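You operate a simulated robot arm through the tools that you are given. There is no shell and no other tool. Be economical: measure what you need, move in short steps, check, and stop when the job is done.

Carry out the task below with a simulated two-armed robot. There is one attempt and no reset: what you move stays moved.

JOB
Make table two ready for moving, as its job sheet says.
Fine: tighten strap one to the pull given, run the table down to the height given, switch off, and only then let the brake off.

Only the result counts: the job must be done as asked and must still hold three seconds after the hand-in. Knocking over, shifting, dropping, spilling or breaking anything else fails it. Flat cloth is picked up by pressing the open fingertips on it (5 to 10 N) and closing them slowly along it; thin cloth reads only 2 to 8 mm in the jaws.

ROBOT AND FRAMES
Two 6-joint arms with two-finger grippers on one trunk, on a base that drives. Base frame: it is fixed to the floor where the robot stands at the start and does not move with it; the origin is under the middle of the robot, x ahead of it, y to its left, z up. Readings come in mm, rad, newtons and seconds.
The left shoulder is at the start at [60, 143, 850], the right one opposite. With the tool pointing down near the work surface each hand reaches from about 300 to 720 mm from the robot's upright axis, wherever it stands, measured 20 degrees to its own side. Places, roughly: brake lever two [600, -400, 600]; mains switch two [800, -700, 900]; orange lever two [300, 300, 800]; safety prop two [500, 200, 600]; shim slot two [600, 300, 900]. Payload 2.45 kg a hand.
Tool frame (each hand has its own): the origin (TCP) lies between the finger pads and is the grasp point; the fingertips stand 26 mm ahead of it; z points along the fingers, y is the line along which they close. Largest opening 96 mm; the body of the gripper starts 69 mm behind the TCP.
Orientation is that of the tool frame in the base frame, as [roll, pitch, yaw] about the fixed x, y, z axes, in that order (R = Rz(yaw) Ry(pitch) Rx(roll)). With the fingers straight down and closing along the base's y, the tool's x points along the base's -x, its y along +y and its z along -z.

CONTROLS
- The arms move only by the tool jog_arm. It takes "left_deltas", "right_deltas" or both (then of equal length, played together; a hand with none holds still); each is a list that holds one entry, the list of rows, each a list of 7 numbers: the shift along the base's x, y, z in units of 400 mm (1.0 is 400 mm), then the turn, a rotation vector about the base's x, y, z in units of 60 degrees (1.0 is 60 degrees), then the gripper command, from -1 (fully open) to 1 (shut), values between in proportion. In form: [[[dx, dy, dz, rx, ry, rz, jaw], ...]]. A call has 1 to 8 rows; each row is the pose to reach, as a shift and turn from the pose commanded when the call began. A call with a number of a shift or a turn outside -1 to 1 is refused whole. A row lasts 0.2 s, in which the tool goes at most 50 mm and 0.15 rad; a call with a longer step from one row to the next is refused whole, and so is a gripper value outside its range. A pose out of reach is approached as far as the arm can. The call stops where the force on the tool passes 80 N (or 10 N more than at its start, if that is more) or the arm is blocked; 0.2 s more then pass. The fingers move at their own pace and stop on an object; they squeeze with about 41 N. The grip force told is the motor's: it shows also when the fingers shut on nothing. Time passes only in rows, and 0.2 s behind the last, so rows that repeat a pose let the fingers close. It gives the time, the measured TCP pose, the force on the tool (base axes), the opening and the grip force at its end, in the units of the frame above (readings bear some noise), with the torque about the TCP (base axes, N m) and any sound that the robot's microphone picked up.
- Cameras (640 x 400 px; columns grow to the right, rows downward): "scene" is now at [130.2, 7.2, 1440.7]; the picture's right is [-0.06, -1.00, 0.00], its down [-0.82, 0.05, -0.57] and it looks along [0.57, -0.04, -0.82] (base axes); focal length 214 px, centre (320, 200). "left" rides on the left gripper at [82, -3, -98] in its tool frame; the picture's right is [0.04, 1.00, 0.00], its down [-0.73, 0.03, -0.68] and it looks along [-0.68, 0.03, 0.73] (tool axes); focal length 256 px, centre (320, 200). "right" rides on the right gripper at [82, 3, -98] in its tool frame; the picture's right is [-0.04, 1.00, 0.00], its down [-0.73, -0.03, -0.68] and it looks along [-0.68, -0.03, 0.73] (tool axes); focal length 256 px, centre (320, 200). There is no depth. A picture from a camera that has moved, and an enlarged one, comes with that camera's place and axes in the base frame and with its lens. The place of the scene camera against the robot may be out by one fixed shift of up to 18 mm in any direction.
- capture(camera): a new picture of that camera. No time passes.
- lift_body(by): slides the trunk up (or, below 0, down) by that many mm; the arms and the scene camera ride with it, the base frame stays. It gives what a move gives, with no picture.
- roll_base(legs): drives the robot by 1 to 6 legs, each [ahead, turn to the left] in mm and rad, along the robot's own axes; the way and the turn of a leg run together, so that a leg with both is an arc; at most 1500 mm and 3.142 rad a leg. The arms and the cameras ride along, it lands a little off, and it stops where it bumps. It gives what a move gives.
- aim_head(pan, tilt): turns the head with the scene camera to pan (to the left, within 1.501 rad either way) and tilt (down, from -0.506 to 1.204), counted from straight ahead of the robot. It gives what a move gives.
- inspect(camera, box): a new picture of the part [left, top, right, bottom] of that camera's present view, enlarged. No time passes.
- sign_off(): hands the job in; it is judged then, once.

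Work in short steps. Places have to be worked out from the pictures, the camera data and where the tool is seen: move nearer, look again, correct. Check each grasp and each placing, and mend what went wrong. You have 120 turns and 100 pictures in all, those below and enlarged ones among them. Open the grippers and draw the arms clear of the work before you hand the job in, unless the task says otherwise; then end with one line.

The tools are called after "Call:" as a command line: name --argument value ..., lists and objects as JSON in quotes. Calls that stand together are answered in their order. jog_arm: Moves the arms, as the interface text tells. Its arguments: {"type":"object","properties":{"left_deltas":{"type":"array","items":{"type":"array","items":{"type":"array","items":{"type":"number"}}}},"right_deltas":{"type":"array","items":{"type":"array","items":{"type":"array","items":{"type":"number"}}}}},"required":[]} The other tools are called the same way: lift_body (by) slides the trunk up or down; roll_base (legs) drives the base; aim_head (pan, tilt) turns the head that bears the scene camera; capture (camera) takes a picture; inspect (camera, box) takes an enlarged picture of a part of a camera's view; sign_off () hands the job in.

At the start:

```text
time_s: 0.0
left_eef_pos: [372.0, -8.8, 1220.1]
left_ee_rot: [-3.14, 0.0, 3.139]
left_contact_force: [-0.5, -0.3, 0.6]
left_ft_torque: [-0.02, 0.02, -0.01]
left_width: 96.0
left_finger_force: 0.1
right_eef_pos: [279.3, -415.1, 1183.9]
right_ee_rot: [-3.14, 0.0, 3.14]
right_contact_force: [0.1, -0.1, -0.3]
right_ft_torque: [-0.01, 0.01, 0.0]
right_width: 96.0
right_finger_force: 0.1
trunk travel left (down, up): [-475.0, 115.0]
robot x, y, heading: [0.5, -2.8, -0.003]
head pan, tilt: [-0.061, 0.963]
```

scene: 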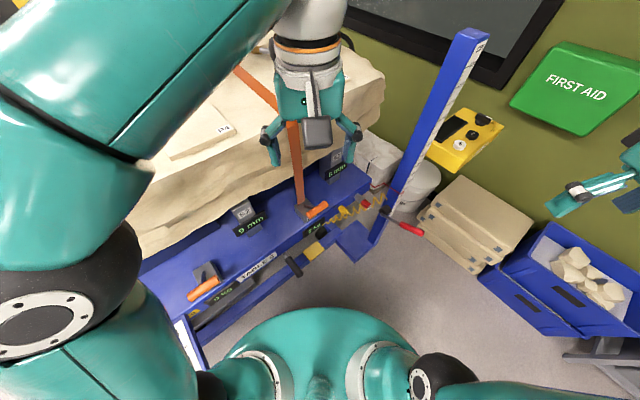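
right: 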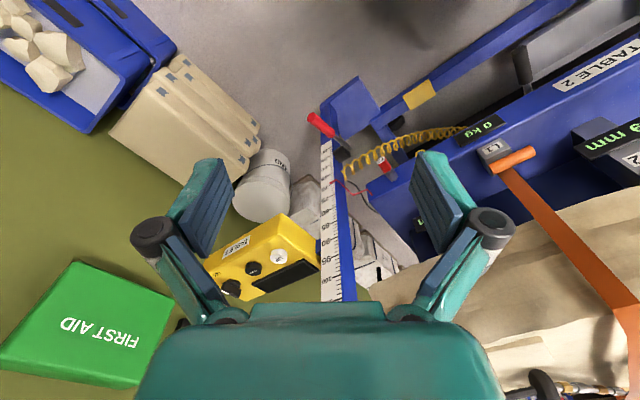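
left: 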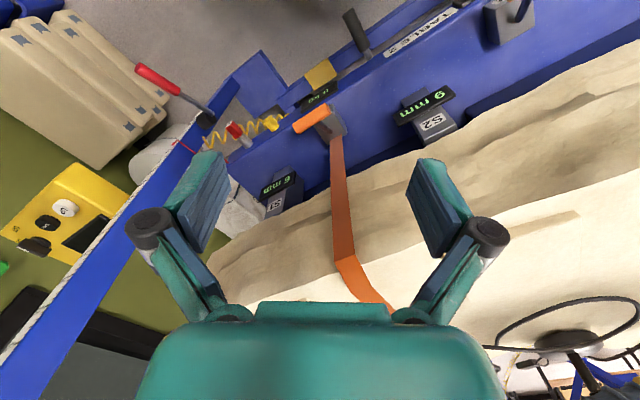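

The pictures show a blue lift table with straps, a yellow control box, a height post and a sheet on the load. I enlarge the parts first to find the job sheet.

Call:
inspect --camera "scene" --box '[140, 80, 300, 180]'

Call:
aim_head --pan 0.0 --tilt 0.2

Call:
capture --camera "scene"

```text
4.00 times, centred on (220, 130) of scene
camera zoom: at [130.2, 7.2, 1440.7], right [-0.06, -1.0, 0.0], down [-0.82, 0.05, -0.57], along [0.57, -0.04, -0.82], focal length 858 px, centre (720, 480)
```

zoom: 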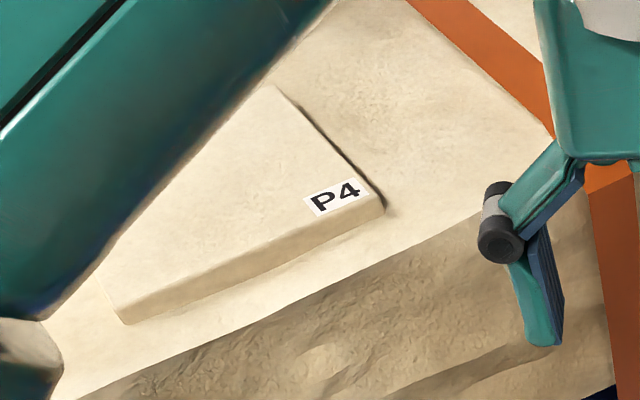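

```text
time_s: 1.1
left_eef_pos: [370.4, -7.2, 1222.3]
left_ee_rot: [-3.14, -0.001, 3.14]
left_contact_force: [0.5, 0.0, 0.6]
left_ft_torque: [0.0, -0.04, 0.01]
left_width: 96.0
left_finger_force: 0.1
right_eef_pos: [280.3, -415.4, 1183.4]
right_ee_rot: [3.14, 0.001, 3.139]
right_contact_force: [0.3, -0.8, 0.4]
right_ft_torque: [0.03, 0.03, 0.02]
right_width: 96.0
right_finger_force: 0.1
trunk travel left (down, up): [-475.0, 115.0]
robot x, y, heading: [-0.5, 2.0, -0.001]
head pan, tilt: [0.0, 0.201]
```

```text
95 pictures are left
camera scene: at [151.7, 11.6, 1506.8], right [0.0, -1.0, 0.0], down [-0.2, 0.0, -0.98], along [0.98, 0.0, -0.2], focal length 214 px, centre (320, 200)
```

scene: 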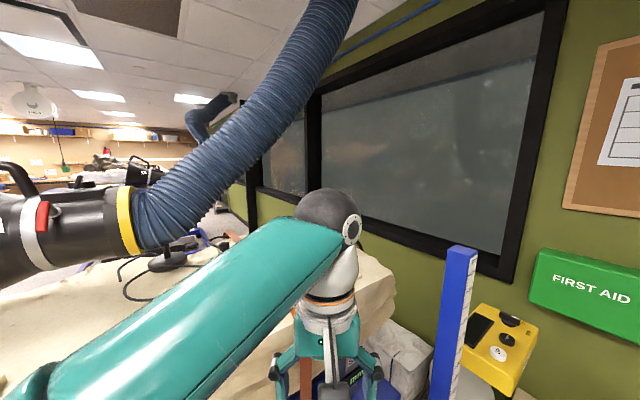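

A notice board hangs on the right; I pan toward it and look.

Call:
aim_head --pan -0.9 --tilt 0.1

Call:
capture --camera "scene"

```text
time_s: 2.3
left_eef_pos: [371.7, -8.1, 1221.8]
left_ee_rot: [-3.139, -0.001, 3.14]
left_contact_force: [-0.3, -0.5, 0.0]
left_ft_torque: [-0.01, -0.02, 0.03]
left_width: 96.0
left_finger_force: 0.0
right_eef_pos: [279.2, -414.9, 1183.6]
right_ee_rot: [-3.141, 0.001, 3.139]
right_contact_force: [0.4, -0.2, -1.3]
right_ft_torque: [0.0, 0.03, 0.01]
right_width: 96.1
right_finger_force: 0.0
trunk travel left (down, up): [-475.0, 115.0]
robot x, y, heading: [1.9, -1.3, -0.001]
head pan, tilt: [-0.901, 0.099]
```

```text
94 pictures are left
camera scene: at [115.7, -60.4, 1516.3], right [-0.78, -0.62, 0.0], down [-0.06, 0.08, -0.99], along [0.62, -0.78, -0.1], focal length 214 px, centre (320, 200)
```

scene: 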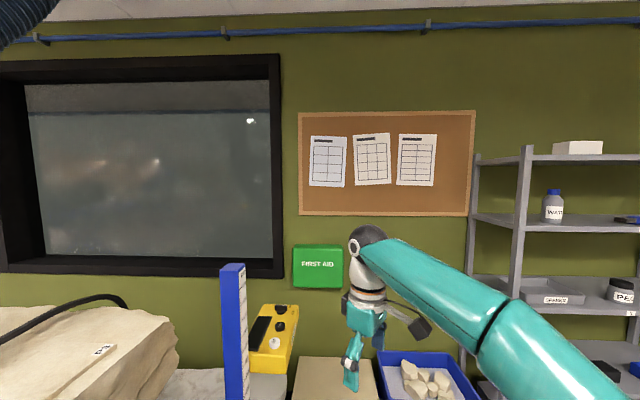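

Three sheets on the board; enlarge them.

Call:
inspect --camera "scene" --box '[300, 120, 444, 210]'

Call:
inspect --camera "scene" --box '[220, 290, 316, 390]'

```text
4.44 times, centred on (372, 165) of scene
camera zoom: at [115.7, -60.4, 1516.3], right [-0.78, -0.62, 0.0], down [-0.06, 0.08, -0.99], along [0.62, -0.78, -0.1], focal length 953 px, centre (89, 356)
```

zoom: 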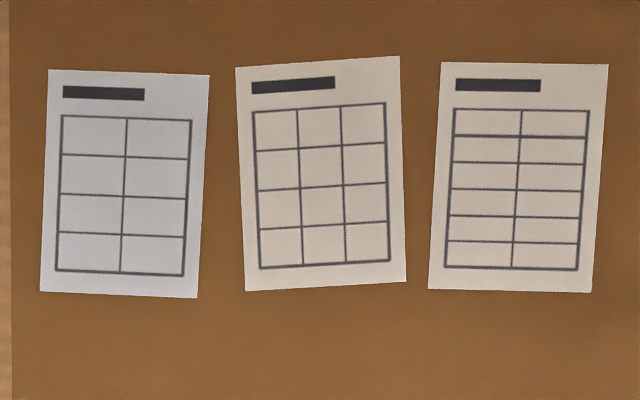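

```text
4.00 times, centred on (268, 340) of scene
camera zoom: at [115.7, -60.4, 1516.3], right [-0.78, -0.62, 0.0], down [-0.06, 0.08, -0.99], along [0.62, -0.78, -0.1], focal length 858 px, centre (528, -360)
```

zoom: 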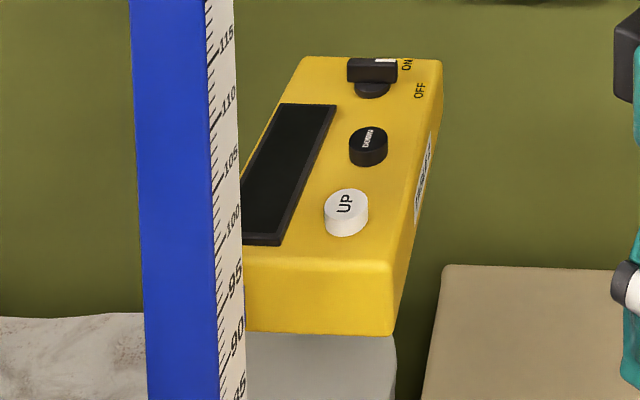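

The sheets are blank dressing. I look to the left next.

Call:
aim_head --pan 0.5 --tilt 0.6

Call:
capture --camera "scene"

Call:
aim_head --pan 1.4 --tilt 0.5

Call:
capture --camera "scene"

Call:
aim_head --pan -1.4 --tilt 0.5

Call:
capture --camera "scene"

```text
time_s: 3.8
left_eef_pos: [371.3, -8.0, 1221.0]
left_ee_rot: [-3.141, -0.002, 3.139]
left_contact_force: [-0.6, 0.4, 0.8]
left_ft_torque: [0.01, 0.0, -0.01]
left_width: 96.0
left_finger_force: 0.0
right_eef_pos: [279.3, -415.5, 1184.2]
right_ee_rot: [3.141, -0.001, 3.139]
right_contact_force: [0.1, 0.2, 0.3]
right_ft_torque: [0.0, -0.01, -0.02]
right_width: 96.3
right_finger_force: 0.1
trunk travel left (down, up): [-475.0, 115.0]
robot x, y, heading: [4.2, 1.3, 0.004]
head pan, tilt: [0.499, 0.6]
```

```text
91 pictures are left
camera scene: at [136.1, 53.9, 1470.2], right [0.48, -0.88, 0.0], down [-0.5, -0.27, -0.83], along [0.72, 0.39, -0.56], focal length 214 px, centre (320, 200)
```

scene: 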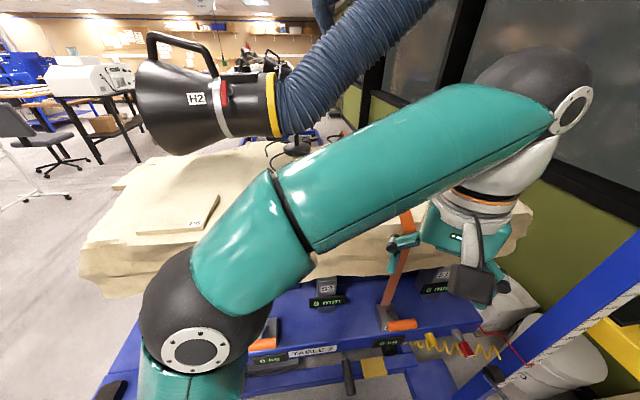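

```text
time_s: 5.0
left_eef_pos: [370.6, -6.7, 1221.4]
left_ee_rot: [-3.139, 0.002, 3.14]
left_contact_force: [0.0, 0.6, 0.0]
left_ft_torque: [0.05, 0.01, 0.01]
left_width: 95.8
left_finger_force: 0.0
right_eef_pos: [280.0, -414.5, 1182.6]
right_ee_rot: [-3.141, -0.001, 3.14]
right_contact_force: [-0.4, 0.3, 0.6]
right_ft_torque: [-0.02, -0.01, -0.01]
right_width: 96.0
right_finger_force: 0.0
trunk travel left (down, up): [-475.0, 115.0]
robot x, y, heading: [1.0, -0.7, 0.001]
head pan, tilt: [1.4, 0.499]
```

```text
90 pictures are left
camera scene: at [74.1, 101.3, 1479.2], right [0.99, -0.17, 0.0], down [-0.08, -0.47, -0.88], along [0.15, 0.86, -0.48], focal length 214 px, centre (320, 200)
```

scene: 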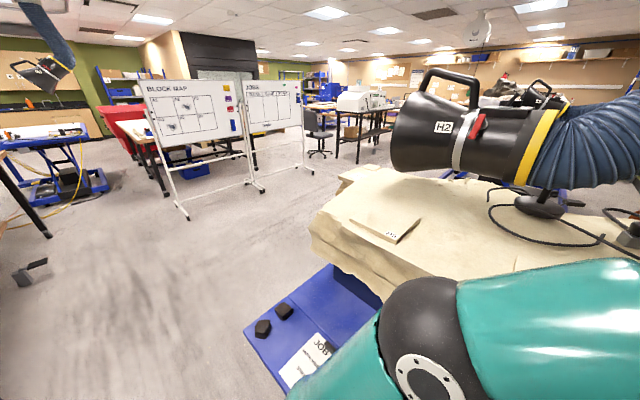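

```text
time_s: 7.5
left_eef_pos: [371.6, -7.6, 1222.3]
left_ee_rot: [-3.138, 0.0, 3.14]
left_contact_force: [0.5, -0.3, -0.9]
left_ft_torque: [0.03, 0.03, 0.02]
left_width: 96.1
left_finger_force: 0.1
right_eef_pos: [280.2, -415.6, 1183.2]
right_ee_rot: [-3.141, 0.001, 3.14]
right_contact_force: [0.0, 0.0, -0.9]
right_ft_torque: [0.03, 0.0, 0.0]
right_width: 95.9
right_finger_force: 0.1
trunk travel left (down, up): [-475.0, 115.0]
robot x, y, heading: [4.7, 0.3, 0.002]
head pan, tilt: [-1.4, 0.499]
```

```text
89 pictures are left
camera scene: at [74.0, -78.0, 1479.2], right [-0.99, -0.17, 0.0], down [-0.08, 0.47, -0.88], along [0.15, -0.87, -0.48], focal length 214 px, centre (320, 200)
```

scene: 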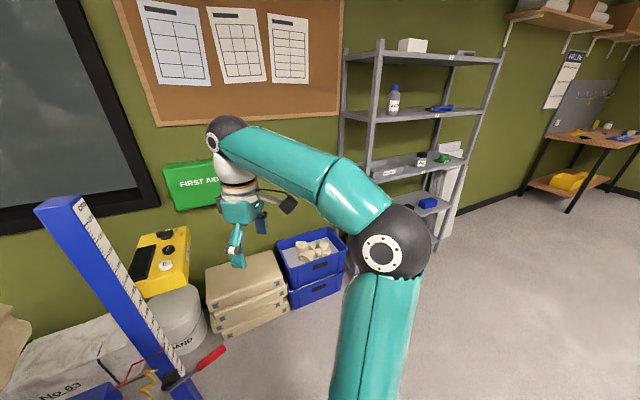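

The job sheet lies on the table's left end (about [130, 510, 600]), hidden by the left elbow, plus whiteboards with jobs behind. I back off 400 mm to see the whole table.

Call:
roll_base --legs '[[-400, 0]]'

Call:
aim_head --pan 0.75 --tilt 0.7

Call:
capture --camera "scene"

```text
time_s: 10.1
left_eef_pos: [-40.1, -5.9, 1222.0]
left_ee_rot: [-3.14, 0.001, -3.137]
left_contact_force: [-0.3, 0.0, 1.3]
left_ft_torque: [-0.01, -0.05, -0.02]
left_width: 96.0
left_finger_force: 0.0
right_eef_pos: [-127.7, -413.7, 1183.6]
right_ee_rot: [3.141, 0.001, -3.137]
right_contact_force: [-0.7, 0.7, 0.6]
right_ft_torque: [0.01, -0.01, -0.01]
right_width: 96.4
right_finger_force: 0.0
trunk travel left (down, up): [-475.0, 115.0]
robot x, y, heading: [-408.0, -3.1, 0.012]
head pan, tilt: [-1.4, 0.499]
```

```text
time_s: 12.1
left_eef_pos: [-39.2, -6.9, 1221.9]
left_ee_rot: [-3.138, 0.0, -3.136]
left_contact_force: [-0.9, -0.7, 0.0]
left_ft_torque: [-0.03, 0.02, 0.01]
left_width: 95.9
left_finger_force: 0.1
right_eef_pos: [-126.5, -414.7, 1184.0]
right_ee_rot: [-3.141, 0.0, -3.136]
right_contact_force: [0.0, -0.6, 0.5]
right_ft_torque: [0.01, 0.03, 0.03]
right_width: 96.0
right_finger_force: 0.1
trunk travel left (down, up): [-475.0, 115.0]
robot x, y, heading: [-409.6, -2.3, 0.011]
head pan, tilt: [0.75, 0.7]
```

```text
88 pictures are left
camera scene: at [-290.0, 69.4, 1461.5], right [0.69, -0.73, 0.0], down [-0.47, -0.44, -0.76], along [0.55, 0.53, -0.64], focal length 214 px, centre (320, 200)
```

scene: 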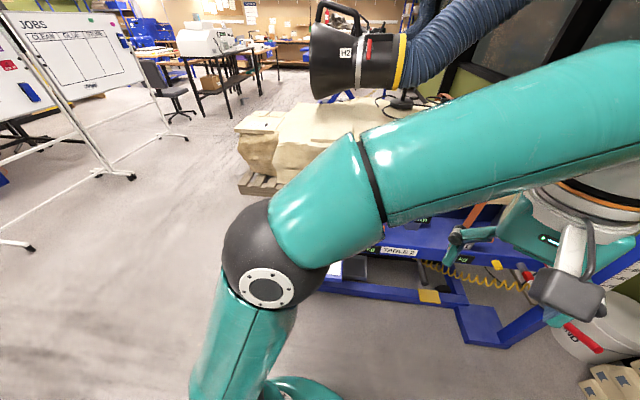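

The left arm blocks the view; space is clear here, so I swing the left hand left and slightly back.

Call:
jog_arm --left_deltas '[[[0, 0.12, 0, 0, 0, 0, -1], [0, 0.24, 0, 0, 0, 0, -1], [0, 0.36, 0, 0, 0, 0, -1], [0, 0.48, 0, 0, 0, 0, -1], [0, 0.6, 0, 0, 0, 0, -1], [0, 0.72, 0, 0, 0, 0, -1], [0, 0.84, 0, 0, 0, 0, -1], [0, 0.96, 0, 0, 0, 0, -1]]]'

Call:
aim_head --pan 0.4 --tilt 0.6

Call:
capture --camera "scene"

Call:
capture --camera "left"

```text
time_s: 13.9
left_eef_pos: [-35.9, 380.3, 1223.2]
left_ee_rot: [-3.14, 0.0, -3.135]
left_contact_force: [0.9, 0.2, -0.5]
left_ft_torque: [0.02, 0.02, 0.01]
left_width: 96.2
left_finger_force: 0.1
right_eef_pos: [-125.4, -412.6, 1183.9]
right_ee_rot: [-3.141, 0.0, -3.136]
right_contact_force: [0.0, -0.7, -0.1]
right_ft_torque: [-0.03, 0.0, 0.01]
right_width: 96.3
right_finger_force: 0.0
trunk travel left (down, up): [-475.0, 115.0]
robot x, y, heading: [-414.6, 0.3, 0.014]
head pan, tilt: [0.75, 0.7]
```

```text
time_s: 14.7
left_eef_pos: [-36.3, 379.6, 1223.3]
left_ee_rot: [3.141, 0.001, -3.136]
left_contact_force: [-0.4, -0.1, 0.2]
left_ft_torque: [0.0, -0.05, -0.01]
left_width: 95.8
left_finger_force: 0.0
right_eef_pos: [-126.0, -415.3, 1183.3]
right_ee_rot: [-3.141, 0.0, -3.136]
right_contact_force: [0.1, 0.5, -0.3]
right_ft_torque: [-0.01, 0.01, 0.0]
right_width: 96.3
right_finger_force: 0.0
trunk travel left (down, up): [-475.0, 115.0]
robot x, y, heading: [-411.4, -1.9, 0.016]
head pan, tilt: [0.4, 0.6]
```

```text
87 pictures are left
camera scene: at [-270.5, 46.2, 1470.1], right [0.4, -0.92, 0.0], down [-0.52, -0.23, -0.82], along [0.76, 0.33, -0.57], focal length 214 px, centre (320, 200)
```

scene: 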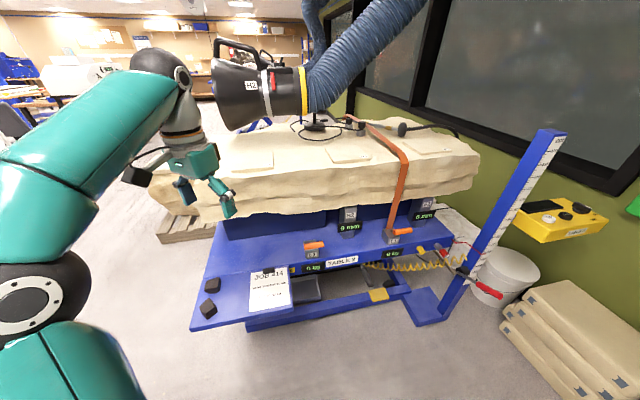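

```text
86 pictures are left
camera left: at [-118.0, 376.0, 1322.0], right [-0.05, 1.0, 0.0], down [0.73, 0.03, 0.68], along [0.68, 0.03, -0.73], focal length 256 px, centre (320, 200)
```

left: 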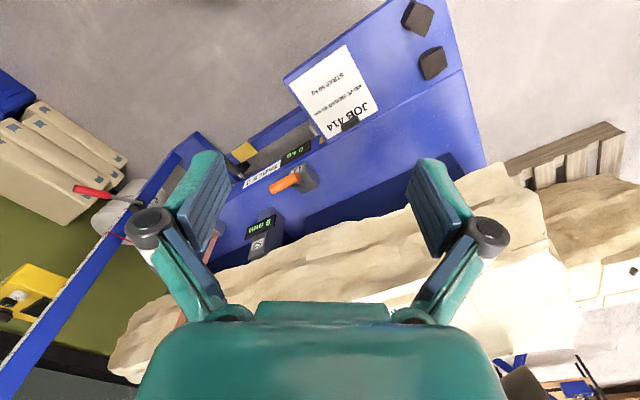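

Now the job sheet is plain; read it enlarged, with the table front.

Call:
inspect --camera "scene" --box '[240, 262, 300, 318]'

Call:
inspect --camera "left" --box '[280, 40, 390, 145]'

Call:
inspect --camera "scene" --box '[290, 190, 510, 330]'

```text
7.14 times, centred on (270, 290) of scene
camera zoom: at [-270.5, 46.2, 1470.1], right [0.4, -0.92, 0.0], down [-0.52, -0.23, -0.82], along [0.76, 0.33, -0.57], focal length 1532 px, centre (677, -443)
```

zoom: 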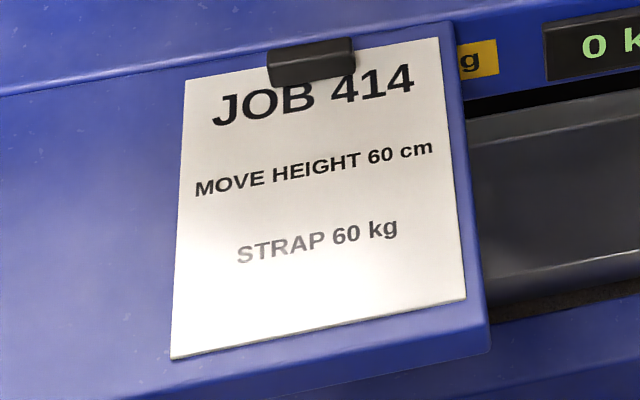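

```text
3.81 times, centred on (335, 92) of left
camera zoom: at [-118.0, 376.0, 1322.0], right [-0.05, 1.0, 0.0], down [0.73, 0.03, 0.68], along [0.68, 0.03, -0.73], focal length 975 px, centre (263, 610)
```

zoom: 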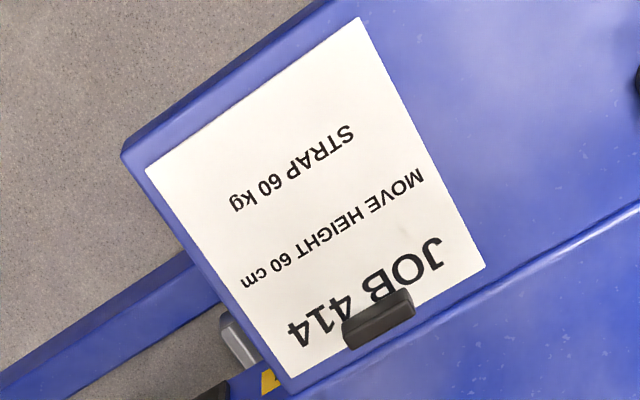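

```text
2.86 times, centred on (400, 260) of scene
camera zoom: at [-270.5, 46.2, 1470.1], right [0.4, -0.92, 0.0], down [-0.52, -0.23, -0.82], along [0.76, 0.33, -0.57], focal length 613 px, centre (91, 29)
```

zoom: 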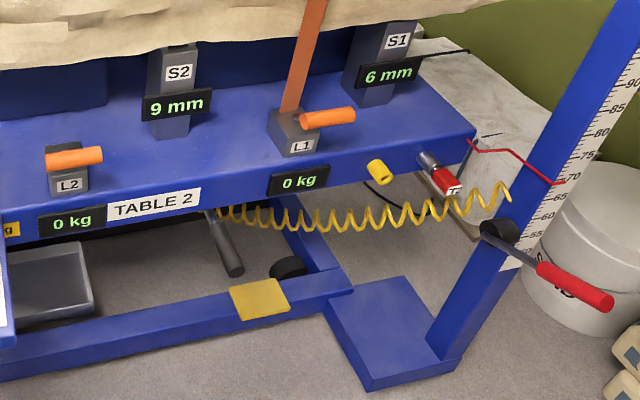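

Job: strap 60 kg, height 60 cm (pointer seems near 70 now). Look closer at the right end (plug, pointer, scale), the yellow box, and under the table.

Call:
inspect --camera "scene" --box '[410, 220, 510, 290]'

Call:
inspect --camera "scene" --box '[505, 185, 615, 255]'

Call:
inspect --camera "scene" --box '[280, 225, 420, 315]'

```text
5.71 times, centred on (460, 255) of scene
camera zoom: at [-270.5, 46.2, 1470.1], right [0.4, -0.92, 0.0], down [-0.52, -0.23, -0.82], along [0.76, 0.33, -0.57], focal length 1226 px, centre (-480, -114)
```

zoom: 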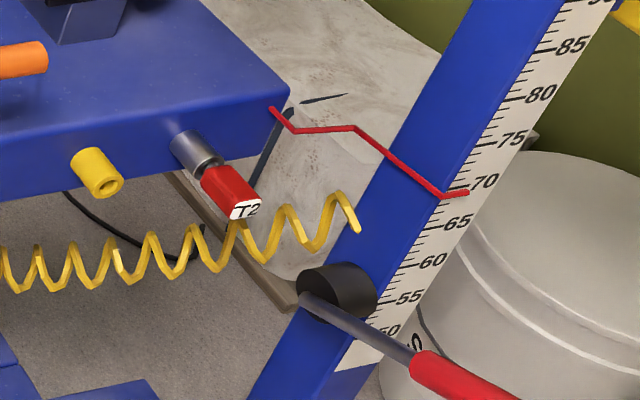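

```text
5.71 times, centred on (560, 220) of scene
camera zoom: at [-270.5, 46.2, 1470.1], right [0.4, -0.92, 0.0], down [-0.52, -0.23, -0.82], along [0.76, 0.33, -0.57], focal length 1226 px, centre (-1051, 86)
```

zoom: 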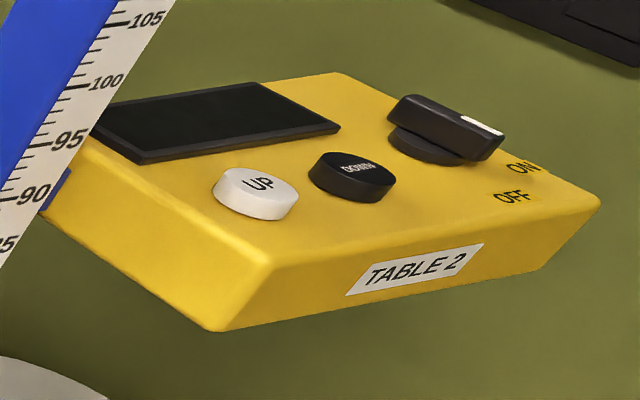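

```text
4.44 times, centred on (350, 270) of scene
camera zoom: at [-270.5, 46.2, 1470.1], right [0.4, -0.92, 0.0], down [-0.52, -0.23, -0.82], along [0.76, 0.33, -0.57], focal length 953 px, centre (187, -111)
```

zoom: 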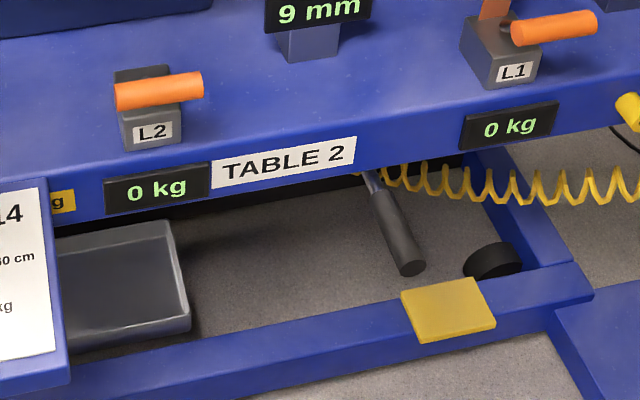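

Pointer now ~69; straps at 0 kg; box switch on ON. I drive to stand in front of lever L1 (about [630, -12, 740]), facing the table squarely.

Call:
roll_base --legs '[[0, -0.29], [560, 0], [0, 0.88]]'

Call:
aim_head --pan -0.15 --tilt 0.85

Call:
capture --camera "scene"

Call:
capture --camera "right"

```text
time_s: 21.5
left_eef_pos: [196.3, 375.9, 1224.1]
left_ee_rot: [-3.141, 0.0, -2.546]
left_contact_force: [0.0, 0.0, -0.1]
left_ft_torque: [0.0, 0.01, 0.05]
left_width: 95.9
left_finger_force: 0.0
right_eef_pos: [563.9, -332.9, 1183.5]
right_ee_rot: [3.141, 0.001, -2.545]
right_contact_force: [0.4, 0.1, 0.5]
right_ft_torque: [0.01, -0.01, 0.0]
right_width: 96.1
right_finger_force: 0.0
trunk travel left (down, up): [-475.0, 115.0]
robot x, y, heading: [115.1, -171.6, 0.597]
head pan, tilt: [0.4, 0.6]
```

```text
time_s: 22.4
left_eef_pos: [196.9, 376.2, 1223.7]
left_ee_rot: [3.141, 0.001, -2.544]
left_contact_force: [0.5, -0.3, -0.4]
left_ft_torque: [0.01, 0.0, 0.03]
left_width: 95.6
left_finger_force: 0.1
right_eef_pos: [562.6, -332.7, 1184.2]
right_ee_rot: [3.141, 0.001, -2.545]
right_contact_force: [0.1, 1.4, 0.4]
right_ft_torque: [0.0, 0.0, 0.04]
right_width: 96.2
right_finger_force: 0.1
trunk travel left (down, up): [-475.0, 115.0]
robot x, y, heading: [113.3, -172.4, 0.595]
head pan, tilt: [-0.15, 0.85]
```

```text
79 pictures are left
camera scene: at [232.9, -91.7, 1449.3], right [0.43, -0.9, 0.0], down [-0.68, -0.32, -0.66], along [0.6, 0.28, -0.75], focal length 214 px, centre (320, 200)
```

scene: 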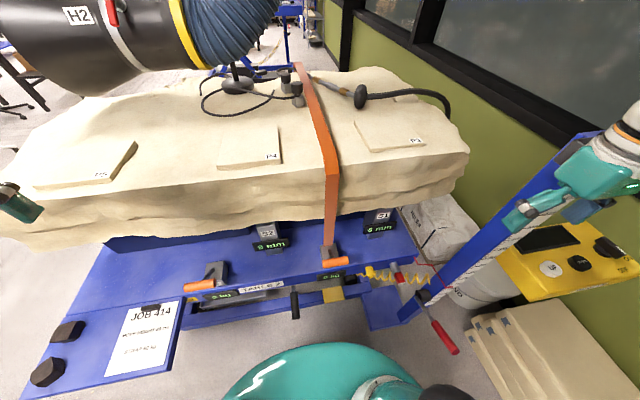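

```text
78 pictures are left
camera right: at [492.3, -376.1, 1282.0], right [-0.53, 0.85, 0.0], down [0.62, 0.39, 0.68], along [0.58, 0.36, -0.73], focal length 256 px, centre (320, 200)
```

right: 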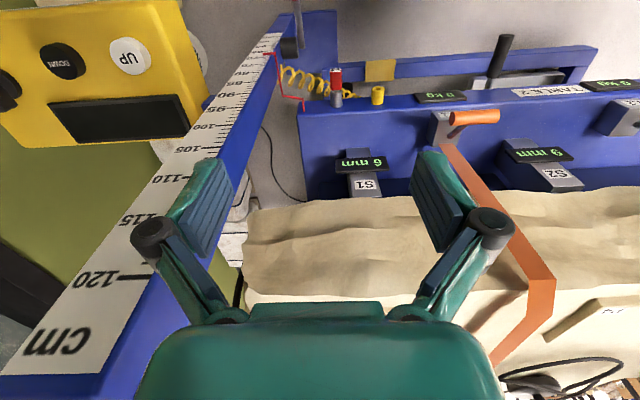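

Zoom on L1, plug and the prop.

Call:
inspect --camera "scene" --box '[250, 230, 350, 300]'

Call:
inspect --camera "right" --box '[400, 20, 540, 140]'

Call:
inspect --camera "scene" --box '[350, 240, 470, 330]'

```text
5.71 times, centred on (300, 265) of scene
camera zoom: at [232.9, -91.7, 1449.3], right [0.43, -0.9, 0.0], down [-0.68, -0.32, -0.66], along [0.6, 0.28, -0.75], focal length 1226 px, centre (434, -171)
```

zoom: 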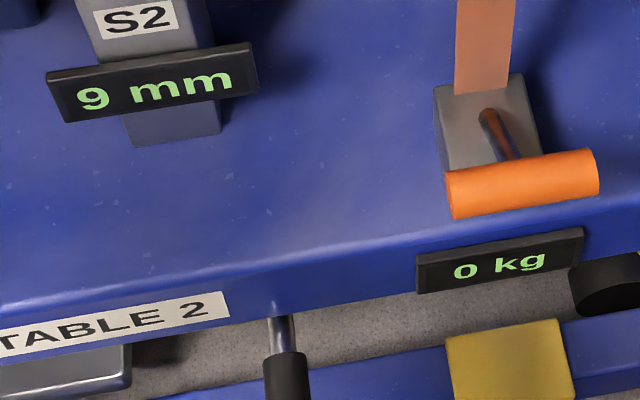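

```text
3.33 times, centred on (470, 80) of right
camera zoom: at [492.3, -376.1, 1282.0], right [-0.53, 0.85, 0.0], down [0.62, 0.39, 0.68], along [0.58, 0.36, -0.73], focal length 853 px, centre (-180, 600)
```

zoom: 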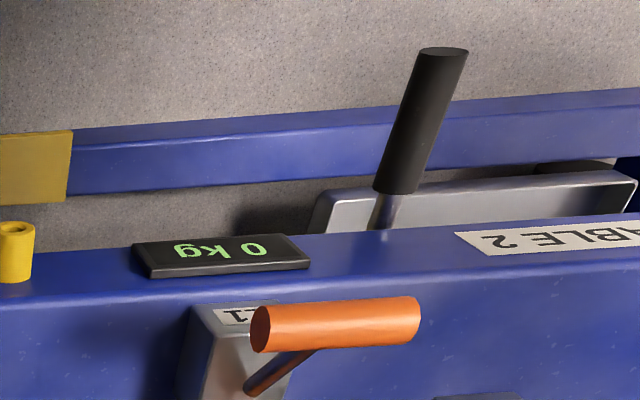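

```text
4.44 times, centred on (410, 285) of scene
camera zoom: at [232.9, -91.7, 1449.3], right [0.43, -0.9, 0.0], down [-0.68, -0.32, -0.66], along [0.6, 0.28, -0.75], focal length 953 px, centre (-80, -178)
```

zoom: 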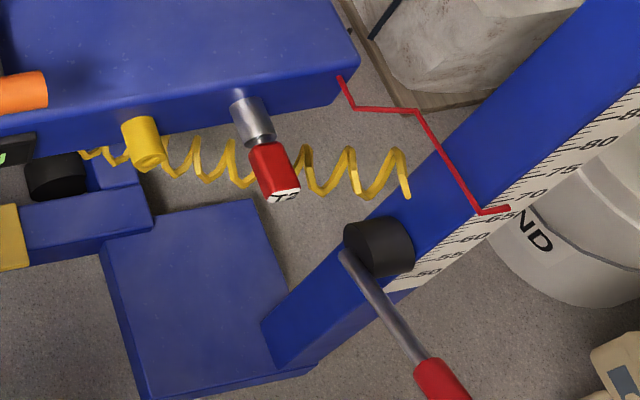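

Triangulated: L1's orange T-grip is at about [523, -8, 814], its rod root at [589, 37, 749] (lever leans to me, 39° up). I back 100 mm for room and begin turning the right hand so its fingers will straddle the grip in the vertical plane.

Call:
roll_base --legs '[[-110, 0]]'

Call:
jog_arm --right_deltas '[[[0, 0, 0, 0, 0, -0.14, -1], [0, 0, 0, 0, 0, -0.28, -1], [0, 0, 0, 0, 0, -0.42, -1], [0, 0, 0, 0, 0, -0.56, -1], [0, 0, 0, 0, 0, -0.7, -1], [0, 0, 0, 0, 0, -0.84, -1], [0, 0, 0, 0, 0, -0.98, -1]]]'

Call:
jog_arm --right_deltas '[[[0, 0, 0, 0, 0, -0.13, -1], [0, 0, 0, 0, 0, -0.26, -1], [0, 0, 0, 0, 0, -0.39, -1], [0, 0, 0, 0, 0, -0.52, -1]]]'

```text
time_s: 23.6
left_eef_pos: [99.0, 310.3, 1225.7]
left_ee_rot: [-3.141, 0.001, -2.542]
left_contact_force: [-0.4, -1.1, 0.3]
left_ft_torque: [0.07, -0.08, -0.01]
left_width: 96.1
left_finger_force: 0.0
right_eef_pos: [466.9, -398.0, 1184.6]
right_ee_rot: [-3.141, 0.001, -2.545]
right_contact_force: [-0.1, -0.6, 0.3]
right_ft_torque: [0.05, -0.06, 0.0]
right_width: 96.3
right_finger_force: 0.1
trunk travel left (down, up): [-475.0, 115.0]
robot x, y, heading: [21.2, -240.6, 0.586]
head pan, tilt: [-0.15, 0.85]
```

```text
time_s: 25.2
left_eef_pos: [101.0, 311.6, 1225.3]
left_ee_rot: [-3.14, -0.001, -2.543]
left_contact_force: [-0.4, -0.1, 0.5]
left_ft_torque: [0.01, -0.03, -0.03]
left_width: 95.7
left_finger_force: 0.1
right_eef_pos: [468.8, -398.1, 1185.2]
right_ee_rot: [-3.141, 0.001, 2.71]
right_contact_force: [0.4, 1.3, -0.3]
right_ft_torque: [-0.02, -0.01, -0.02]
right_width: 96.0
right_finger_force: 0.0
trunk travel left (down, up): [-475.0, 115.0]
robot x, y, heading: [21.8, -235.7, 0.597]
head pan, tilt: [-0.15, 0.85]
```

```text
time_s: 26.2
left_eef_pos: [100.4, 311.3, 1225.4]
left_ee_rot: [-3.14, 0.002, -2.544]
left_contact_force: [0.9, 0.2, 0.5]
left_ft_torque: [0.0, 0.03, -0.01]
left_width: 96.0
left_finger_force: 0.1
right_eef_pos: [468.2, -396.6, 1183.6]
right_ee_rot: [3.14, 0.0, 2.167]
right_contact_force: [0.8, 0.6, -0.7]
right_ft_torque: [0.0, 0.0, 0.02]
right_width: 96.2
right_finger_force: 0.1
trunk travel left (down, up): [-475.0, 115.0]
robot x, y, heading: [17.3, -235.2, 0.596]
head pan, tilt: [-0.15, 0.85]
```

Hand is turned right. Now tilt 45° forward while moving toward L1.

Call:
jog_arm --right_deltas '[[[0, 0.1, -0.05, 0.07, -0.103, 0, -1], [0, 0.2, -0.1, 0.14, -0.207, 0, -1], [0, 0.3, -0.15, 0.21, -0.31, 0, -1], [0, 0.4, -0.2, 0.28, -0.413, 0, -1], [0, 0.5, -0.25, 0.35, -0.517, 0, -1], [0, 0.6, -0.3, 0.42, -0.62, 0, -1]]]'

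Call:
capture --camera "right"

Call:
capture --camera "scene"

```text
time_s: 27.6
left_eef_pos: [101.8, 312.7, 1223.3]
left_ee_rot: [-3.141, -0.002, -2.543]
left_contact_force: [0.3, 1.3, 0.1]
left_ft_torque: [-0.07, 0.01, 0.03]
left_width: 96.2
left_finger_force: 0.1
right_eef_pos: [469.1, -158.7, 1065.3]
right_ee_rot: [2.358, 0.002, 2.172]
right_contact_force: [0.0, 0.2, -0.5]
right_ft_torque: [0.0, 0.02, -0.02]
right_width: 96.1
right_finger_force: 0.1
trunk travel left (down, up): [-475.0, 115.0]
robot x, y, heading: [19.8, -236.8, 0.598]
head pan, tilt: [-0.15, 0.85]
```

```text
74 pictures are left
camera right: at [365.6, -128.8, 1136.9], right [0.61, 0.37, 0.71], down [0.0, -0.89, 0.46], along [0.8, -0.28, -0.54], focal length 256 px, centre (320, 200)
```

right: 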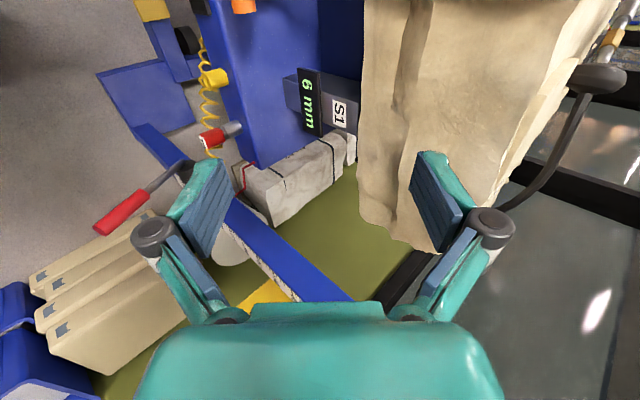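

```text
73 pictures are left
camera scene: at [138.4, -155.9, 1449.2], right [0.43, -0.9, 0.0], down [-0.68, -0.32, -0.66], along [0.6, 0.28, -0.75], focal length 214 px, centre (320, 200)
```

scene: 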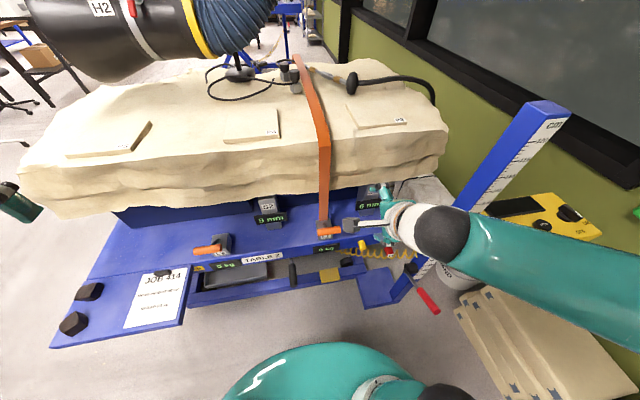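

Pose is good; now go to a pregrasp 130 mm short of the grip and look.

Call:
jog_arm --right_deltas '[[[-0.011, 0.05, -0.08, 0, 0, 0, -1], [-0.022, 0.1, -0.16, 0, 0, 0, -1], [-0.033, 0.15, -0.24, 0, 0, 0, -1], [-0.044, 0.2, -0.32, 0, 0, 0, -1], [-0.055, 0.25, -0.4, 0, 0, 0, -1]]]'

Call:
capture --camera "right"

Call:
inspect --camera "scene" --box '[240, 160, 420, 300]'

```text
time_s: 28.9
left_eef_pos: [103.4, 316.5, 1220.6]
left_ee_rot: [-3.138, -0.007, -2.544]
left_contact_force: [1.1, 1.7, -1.0]
left_ft_torque: [-0.14, 0.09, -0.02]
left_width: 95.8
left_finger_force: 0.2
right_eef_pos: [504.9, -64.6, 1004.5]
right_ee_rot: [2.406, 0.006, 2.183]
right_contact_force: [0.9, 1.2, -0.6]
right_ft_torque: [-0.14, 0.07, -0.07]
right_width: 95.9
right_finger_force: 0.1
right hand out of reach, approached as far as the arm can: row 2, 3, 4, 5
trunk travel left (down, up): [-475.0, 115.0]
robot x, y, heading: [20.4, -236.6, 0.599]
head pan, tilt: [-0.15, 0.85]
```

```text
72 pictures are left
camera right: at [404.1, -33.1, 1078.9], right [0.63, 0.4, 0.67], down [0.03, -0.87, 0.49], along [0.78, -0.28, -0.56], focal length 256 px, centre (320, 200)
```

right: 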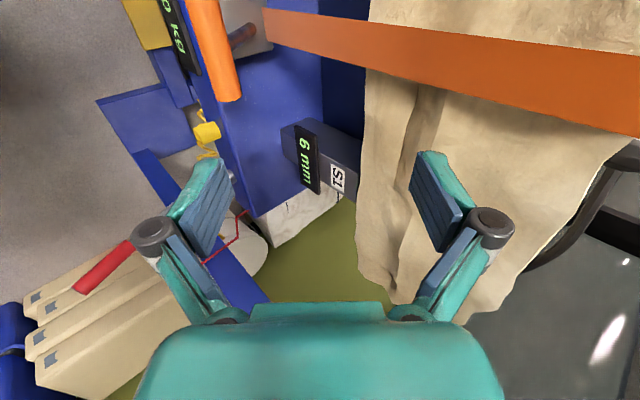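

```text
2.86 times, centred on (330, 230) of scene
camera zoom: at [141.6, -151.0, 1448.5], right [0.43, -0.9, 0.0], down [-0.68, -0.33, -0.66], along [0.59, 0.28, -0.75], focal length 613 px, centre (291, 114)
```

zoom: 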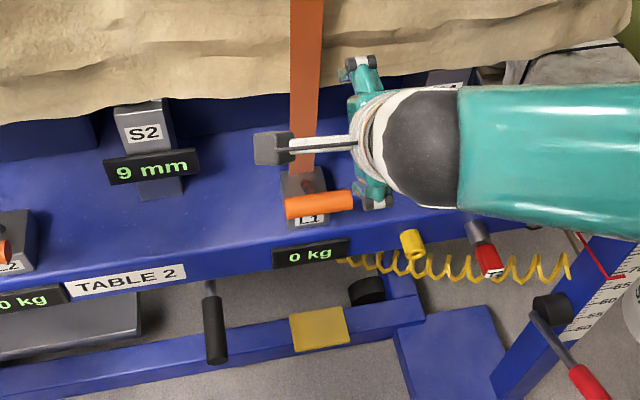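

Out of reach: the wrist is too near and too high to the shoulder. I back the base off 120 mm and lower the trunk 150 mm.

Call:
roll_base --legs '[[-120, 0]]'

Call:
lift_body --by -150

Call:
capture --camera "scene"

```text
time_s: 30.1
left_eef_pos: [-1.1, 242.7, 1225.9]
left_ee_rot: [-3.14, 0.001, -2.544]
left_contact_force: [-0.6, 0.1, 0.0]
left_ft_torque: [0.05, -0.04, 0.01]
left_width: 95.7
left_finger_force: 0.1
right_eef_pos: [400.2, -137.8, 1007.7]
right_ee_rot: [2.398, 0.004, 2.183]
right_contact_force: [0.1, -0.9, 0.5]
right_ft_torque: [-0.01, 0.0, 0.0]
right_width: 96.2
right_finger_force: 0.0
trunk travel left (down, up): [-475.0, 115.0]
robot x, y, heading: [-83.3, -305.3, 0.598]
head pan, tilt: [-0.15, 0.85]
```

```text
time_s: 31.9
left_eef_pos: [-0.2, 242.0, 1075.0]
left_ee_rot: [-3.141, 0.0, -2.546]
left_contact_force: [0.2, -0.3, -0.4]
left_ft_torque: [-0.02, -0.04, 0.01]
left_width: 95.9
left_finger_force: 0.1
right_eef_pos: [402.5, -137.7, 857.8]
right_ee_rot: [2.401, 0.003, 2.184]
right_contact_force: [-0.5, -0.1, -0.7]
right_ft_torque: [0.05, 0.0, 0.01]
right_width: 95.9
right_finger_force: 0.0
trunk travel left (down, up): [-325.0, 265.0]
robot x, y, heading: [-79.7, -306.3, 0.593]
head pan, tilt: [-0.15, 0.85]
```

```text
70 pictures are left
camera scene: at [36.6, -225.6, 1299.3], right [0.43, -0.9, 0.0], down [-0.68, -0.32, -0.66], along [0.6, 0.28, -0.75], focal length 214 px, centre (320, 200)
```

scene: 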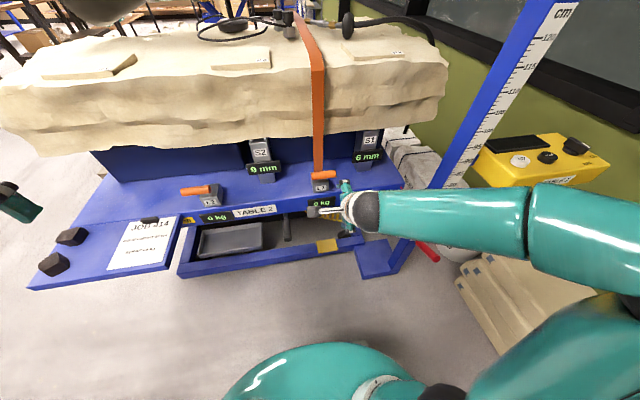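

Go to the pregrasp ~100 mm short of the grip.

Call:
jog_arm --right_deltas '[[[0.05, 0.08, 0.03, 0, 0, 0, -1], [0.1, 0.155, 0.05, 0, 0, 0, -1], [0.155, 0.225, 0.068, 0, 0, 0, -1]]]'

Call:
capture --camera "right"

Call:
inspect --camera "scene" --box '[270, 130, 410, 240]'

```text
time_s: 32.6
left_eef_pos: [1.0, 244.2, 1074.9]
left_ee_rot: [-3.14, 0.001, -2.544]
left_contact_force: [-0.4, 0.6, 0.7]
left_ft_torque: [0.0, -0.02, -0.01]
left_width: 95.8
left_finger_force: 0.0
right_eef_pos: [462.7, -46.9, 885.5]
right_ee_rot: [2.4, 0.004, 2.183]
right_contact_force: [0.6, -0.5, 0.1]
right_ft_torque: [-0.04, -0.03, -0.02]
right_width: 95.8
right_finger_force: 0.0
trunk travel left (down, up): [-325.0, 265.0]
robot x, y, heading: [-84.4, -304.3, 0.597]
head pan, tilt: [-0.15, 0.85]
```

```text
69 pictures are left
camera right: at [360.3, -16.3, 958.8], right [0.62, 0.39, 0.68], down [0.03, -0.87, 0.48], along [0.78, -0.28, -0.56], focal length 256 px, centre (320, 200)
```

right: 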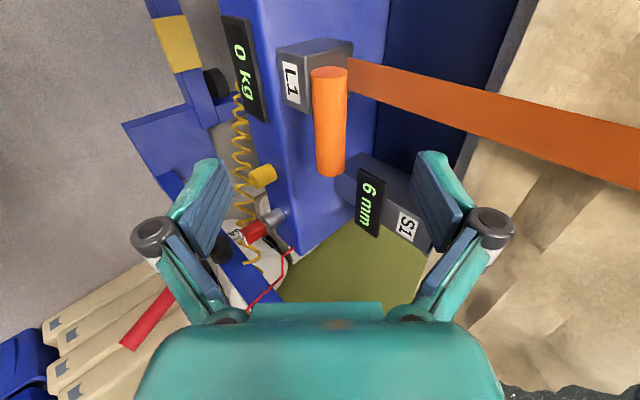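

```text
3.64 times, centred on (340, 185) of scene
camera zoom: at [37.1, -225.1, 1299.1], right [0.43, -0.9, 0.0], down [-0.68, -0.32, -0.66], along [0.6, 0.28, -0.75], focal length 780 px, centre (247, 254)
```

zoom: 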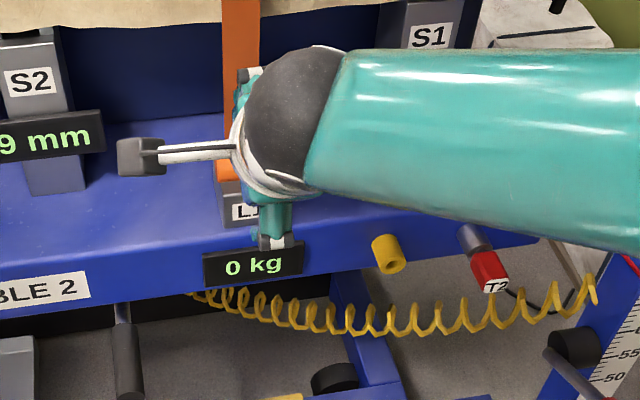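

Grip re-measured at [526, -12, 814], in line with the jaws. Advance ~100 mm along the tool axis and close.

Call:
jog_arm --right_deltas '[[[0.05, 0.03, -0.06, 0, 0, 0, -1], [0.1, 0.06, -0.12, 0, 0, 0, -1], [0.15, 0.088, -0.178, 0, 0, 0, -1], [0.15, 0.088, -0.178, 0, 0, 0, 0.2], [0.15, 0.088, -0.178, 0, 0, 0, 0.2], [0.15, 0.088, -0.178, 0, 0, 0, 0.2]]]'

Call:
capture --camera "right"

```text
time_s: 34.0
left_eef_pos: [0.6, 243.7, 1076.0]
left_ee_rot: [-3.14, 0.001, -2.545]
left_contact_force: [-0.3, -0.8, 0.1]
left_ft_torque: [-0.01, -0.01, 0.02]
left_width: 96.0
left_finger_force: 0.1
right_eef_pos: [525.0, -10.7, 814.8]
right_ee_rot: [2.4, 0.002, 2.183]
right_contact_force: [0.9, 0.3, -0.7]
right_ft_torque: [0.0, -0.05, -0.01]
right_width: 38.6
right_finger_force: 0.0
trunk travel left (down, up): [-325.0, 265.0]
robot x, y, heading: [-80.6, -304.4, 0.593]
head pan, tilt: [-0.15, 0.85]
```

```text
67 pictures are left
camera right: at [424.3, 19.7, 888.9], right [0.62, 0.39, 0.68], down [0.03, -0.88, 0.48], along [0.78, -0.28, -0.56], focal length 256 px, centre (320, 200)
```

right: 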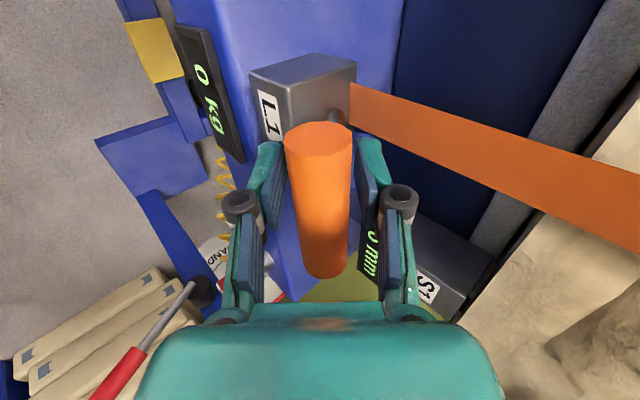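

The grip is centred between the fingers. Close fully.

Call:
jog_arm --right_deltas '[[[0, 0, 0, 0, 0, 0, 1], [0, 0, 0, 0, 0, 0, 1], [0, 0, 0, 0, 0, 0, 1]]]'

```text
time_s: 34.9
left_eef_pos: [-0.1, 242.2, 1074.9]
left_ee_rot: [-3.138, -0.001, -2.546]
left_contact_force: [-0.2, -0.4, 0.9]
left_ft_torque: [0.0, 0.0, -0.01]
left_width: 96.1
left_finger_force: 0.1
right_eef_pos: [525.7, -10.1, 815.2]
right_ee_rot: [2.398, 0.003, 2.184]
right_contact_force: [2.2, 2.7, 0.1]
right_ft_torque: [-0.17, -0.18, 0.24]
right_width: 23.9
right_finger_force: 44.9
trunk travel left (down, up): [-325.0, 265.0]
robot x, y, heading: [-81.3, -303.5, 0.589]
head pan, tilt: [-0.15, 0.85]
```

Held (24 mm). Try a small 10° stroke down toward me and read the force.

Call:
jog_arm --right_deltas '[[[-0.009, -0.006, -0.019, 0.046, -0.069, 0, 1], [-0.021, -0.014, -0.037, 0.093, -0.138, 0, 1], [-0.021, -0.014, -0.037, 0.093, -0.138, 0, 1]]]'

Call:
inspect --camera "right" --box '[140, 0, 400, 180]'

```text
time_s: 35.5
left_eef_pos: [-2.5, 240.4, 1077.9]
left_ee_rot: [3.141, 0.004, -2.544]
left_contact_force: [0.8, -0.4, -0.5]
left_ft_torque: [0.0, 0.03, -0.01]
left_width: 95.9
left_finger_force: 0.0
right_eef_pos: [528.9, -7.1, 813.6]
right_ee_rot: [2.302, 0.007, 2.19]
right_contact_force: [-21.5, -17.4, 4.0]
right_ft_torque: [0.15, 0.12, 0.0]
right_width: 25.6
right_finger_force: 44.6
right hand out of reach, approached as far as the arm can: row 1, 2, 3
trunk travel left (down, up): [-325.0, 265.0]
robot x, y, heading: [-82.8, -303.1, 0.588]
head pan, tilt: [-0.15, 0.85]
stopped in row 3 (right hand): the force on the tool passed its limit at 120 N (the readings are from after the stop); the commanded pose is now the measured one
```

```text
2.22 times, centred on (270, 90) of right
camera zoom: at [421.7, 17.5, 881.1], right [0.56, 0.36, 0.74], down [0.0, -0.9, 0.44], along [0.83, -0.25, -0.5], focal length 569 px, centre (431, 444)
```

zoom: 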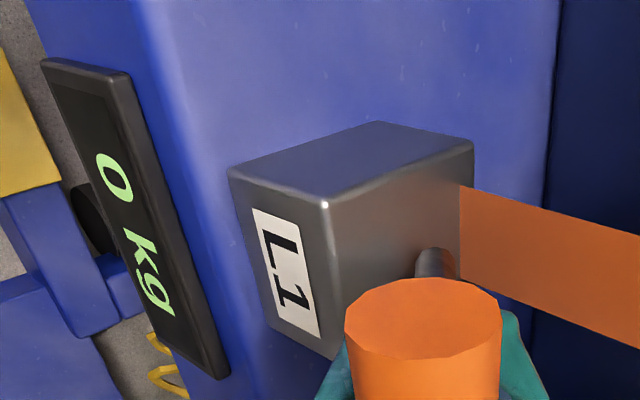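

That way is a hard stop (rest position). Now try the other way: up and away, with the tool turning along.

Call:
jog_arm --right_deltas '[[[0.006, 0.004, 0.016, -0.046, 0.069, 0, 1], [0.018, 0.012, 0.033, -0.093, 0.138, 0, 1], [0.033, 0.022, 0.05, -0.14, 0.207, 0, 1], [0.033, 0.022, 0.05, -0.14, 0.207, 0, 1]]]'

Call:
capture --camera "right"

```text
time_s: 36.3
left_eef_pos: [0.7, 242.3, 1076.3]
left_ee_rot: [3.141, 0.001, -2.543]
left_contact_force: [-0.4, 0.8, -0.2]
left_ft_torque: [0.04, 0.01, 0.0]
left_width: 95.9
left_finger_force: 0.0
right_eef_pos: [533.8, -5.8, 809.6]
right_ee_rot: [2.596, 0.016, 2.19]
right_contact_force: [-4.2, -6.0, -12.9]
right_ft_torque: [1.59, -1.89, 0.25]
right_width: 34.7
right_finger_force: 45.4
trunk travel left (down, up): [-325.0, 265.0]
robot x, y, heading: [-84.0, -304.8, 0.596]
head pan, tilt: [-0.15, 0.85]
stopped in row 3 (right hand): the force on the tool passed its limit at 85 N (the readings are from after the stop); the commanded pose is now the measured one
```

```text
65 pictures are left
camera right: at [444.0, 34.5, 893.0], right [0.71, 0.47, 0.52], down [0.11, -0.81, 0.57], along [0.69, -0.35, -0.63], focal length 256 px, centre (320, 200)
```

right: 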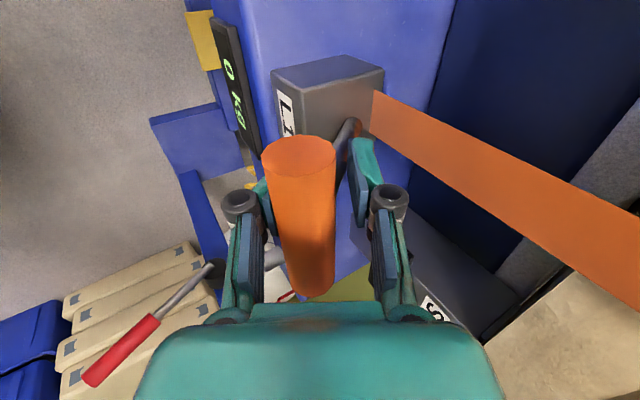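

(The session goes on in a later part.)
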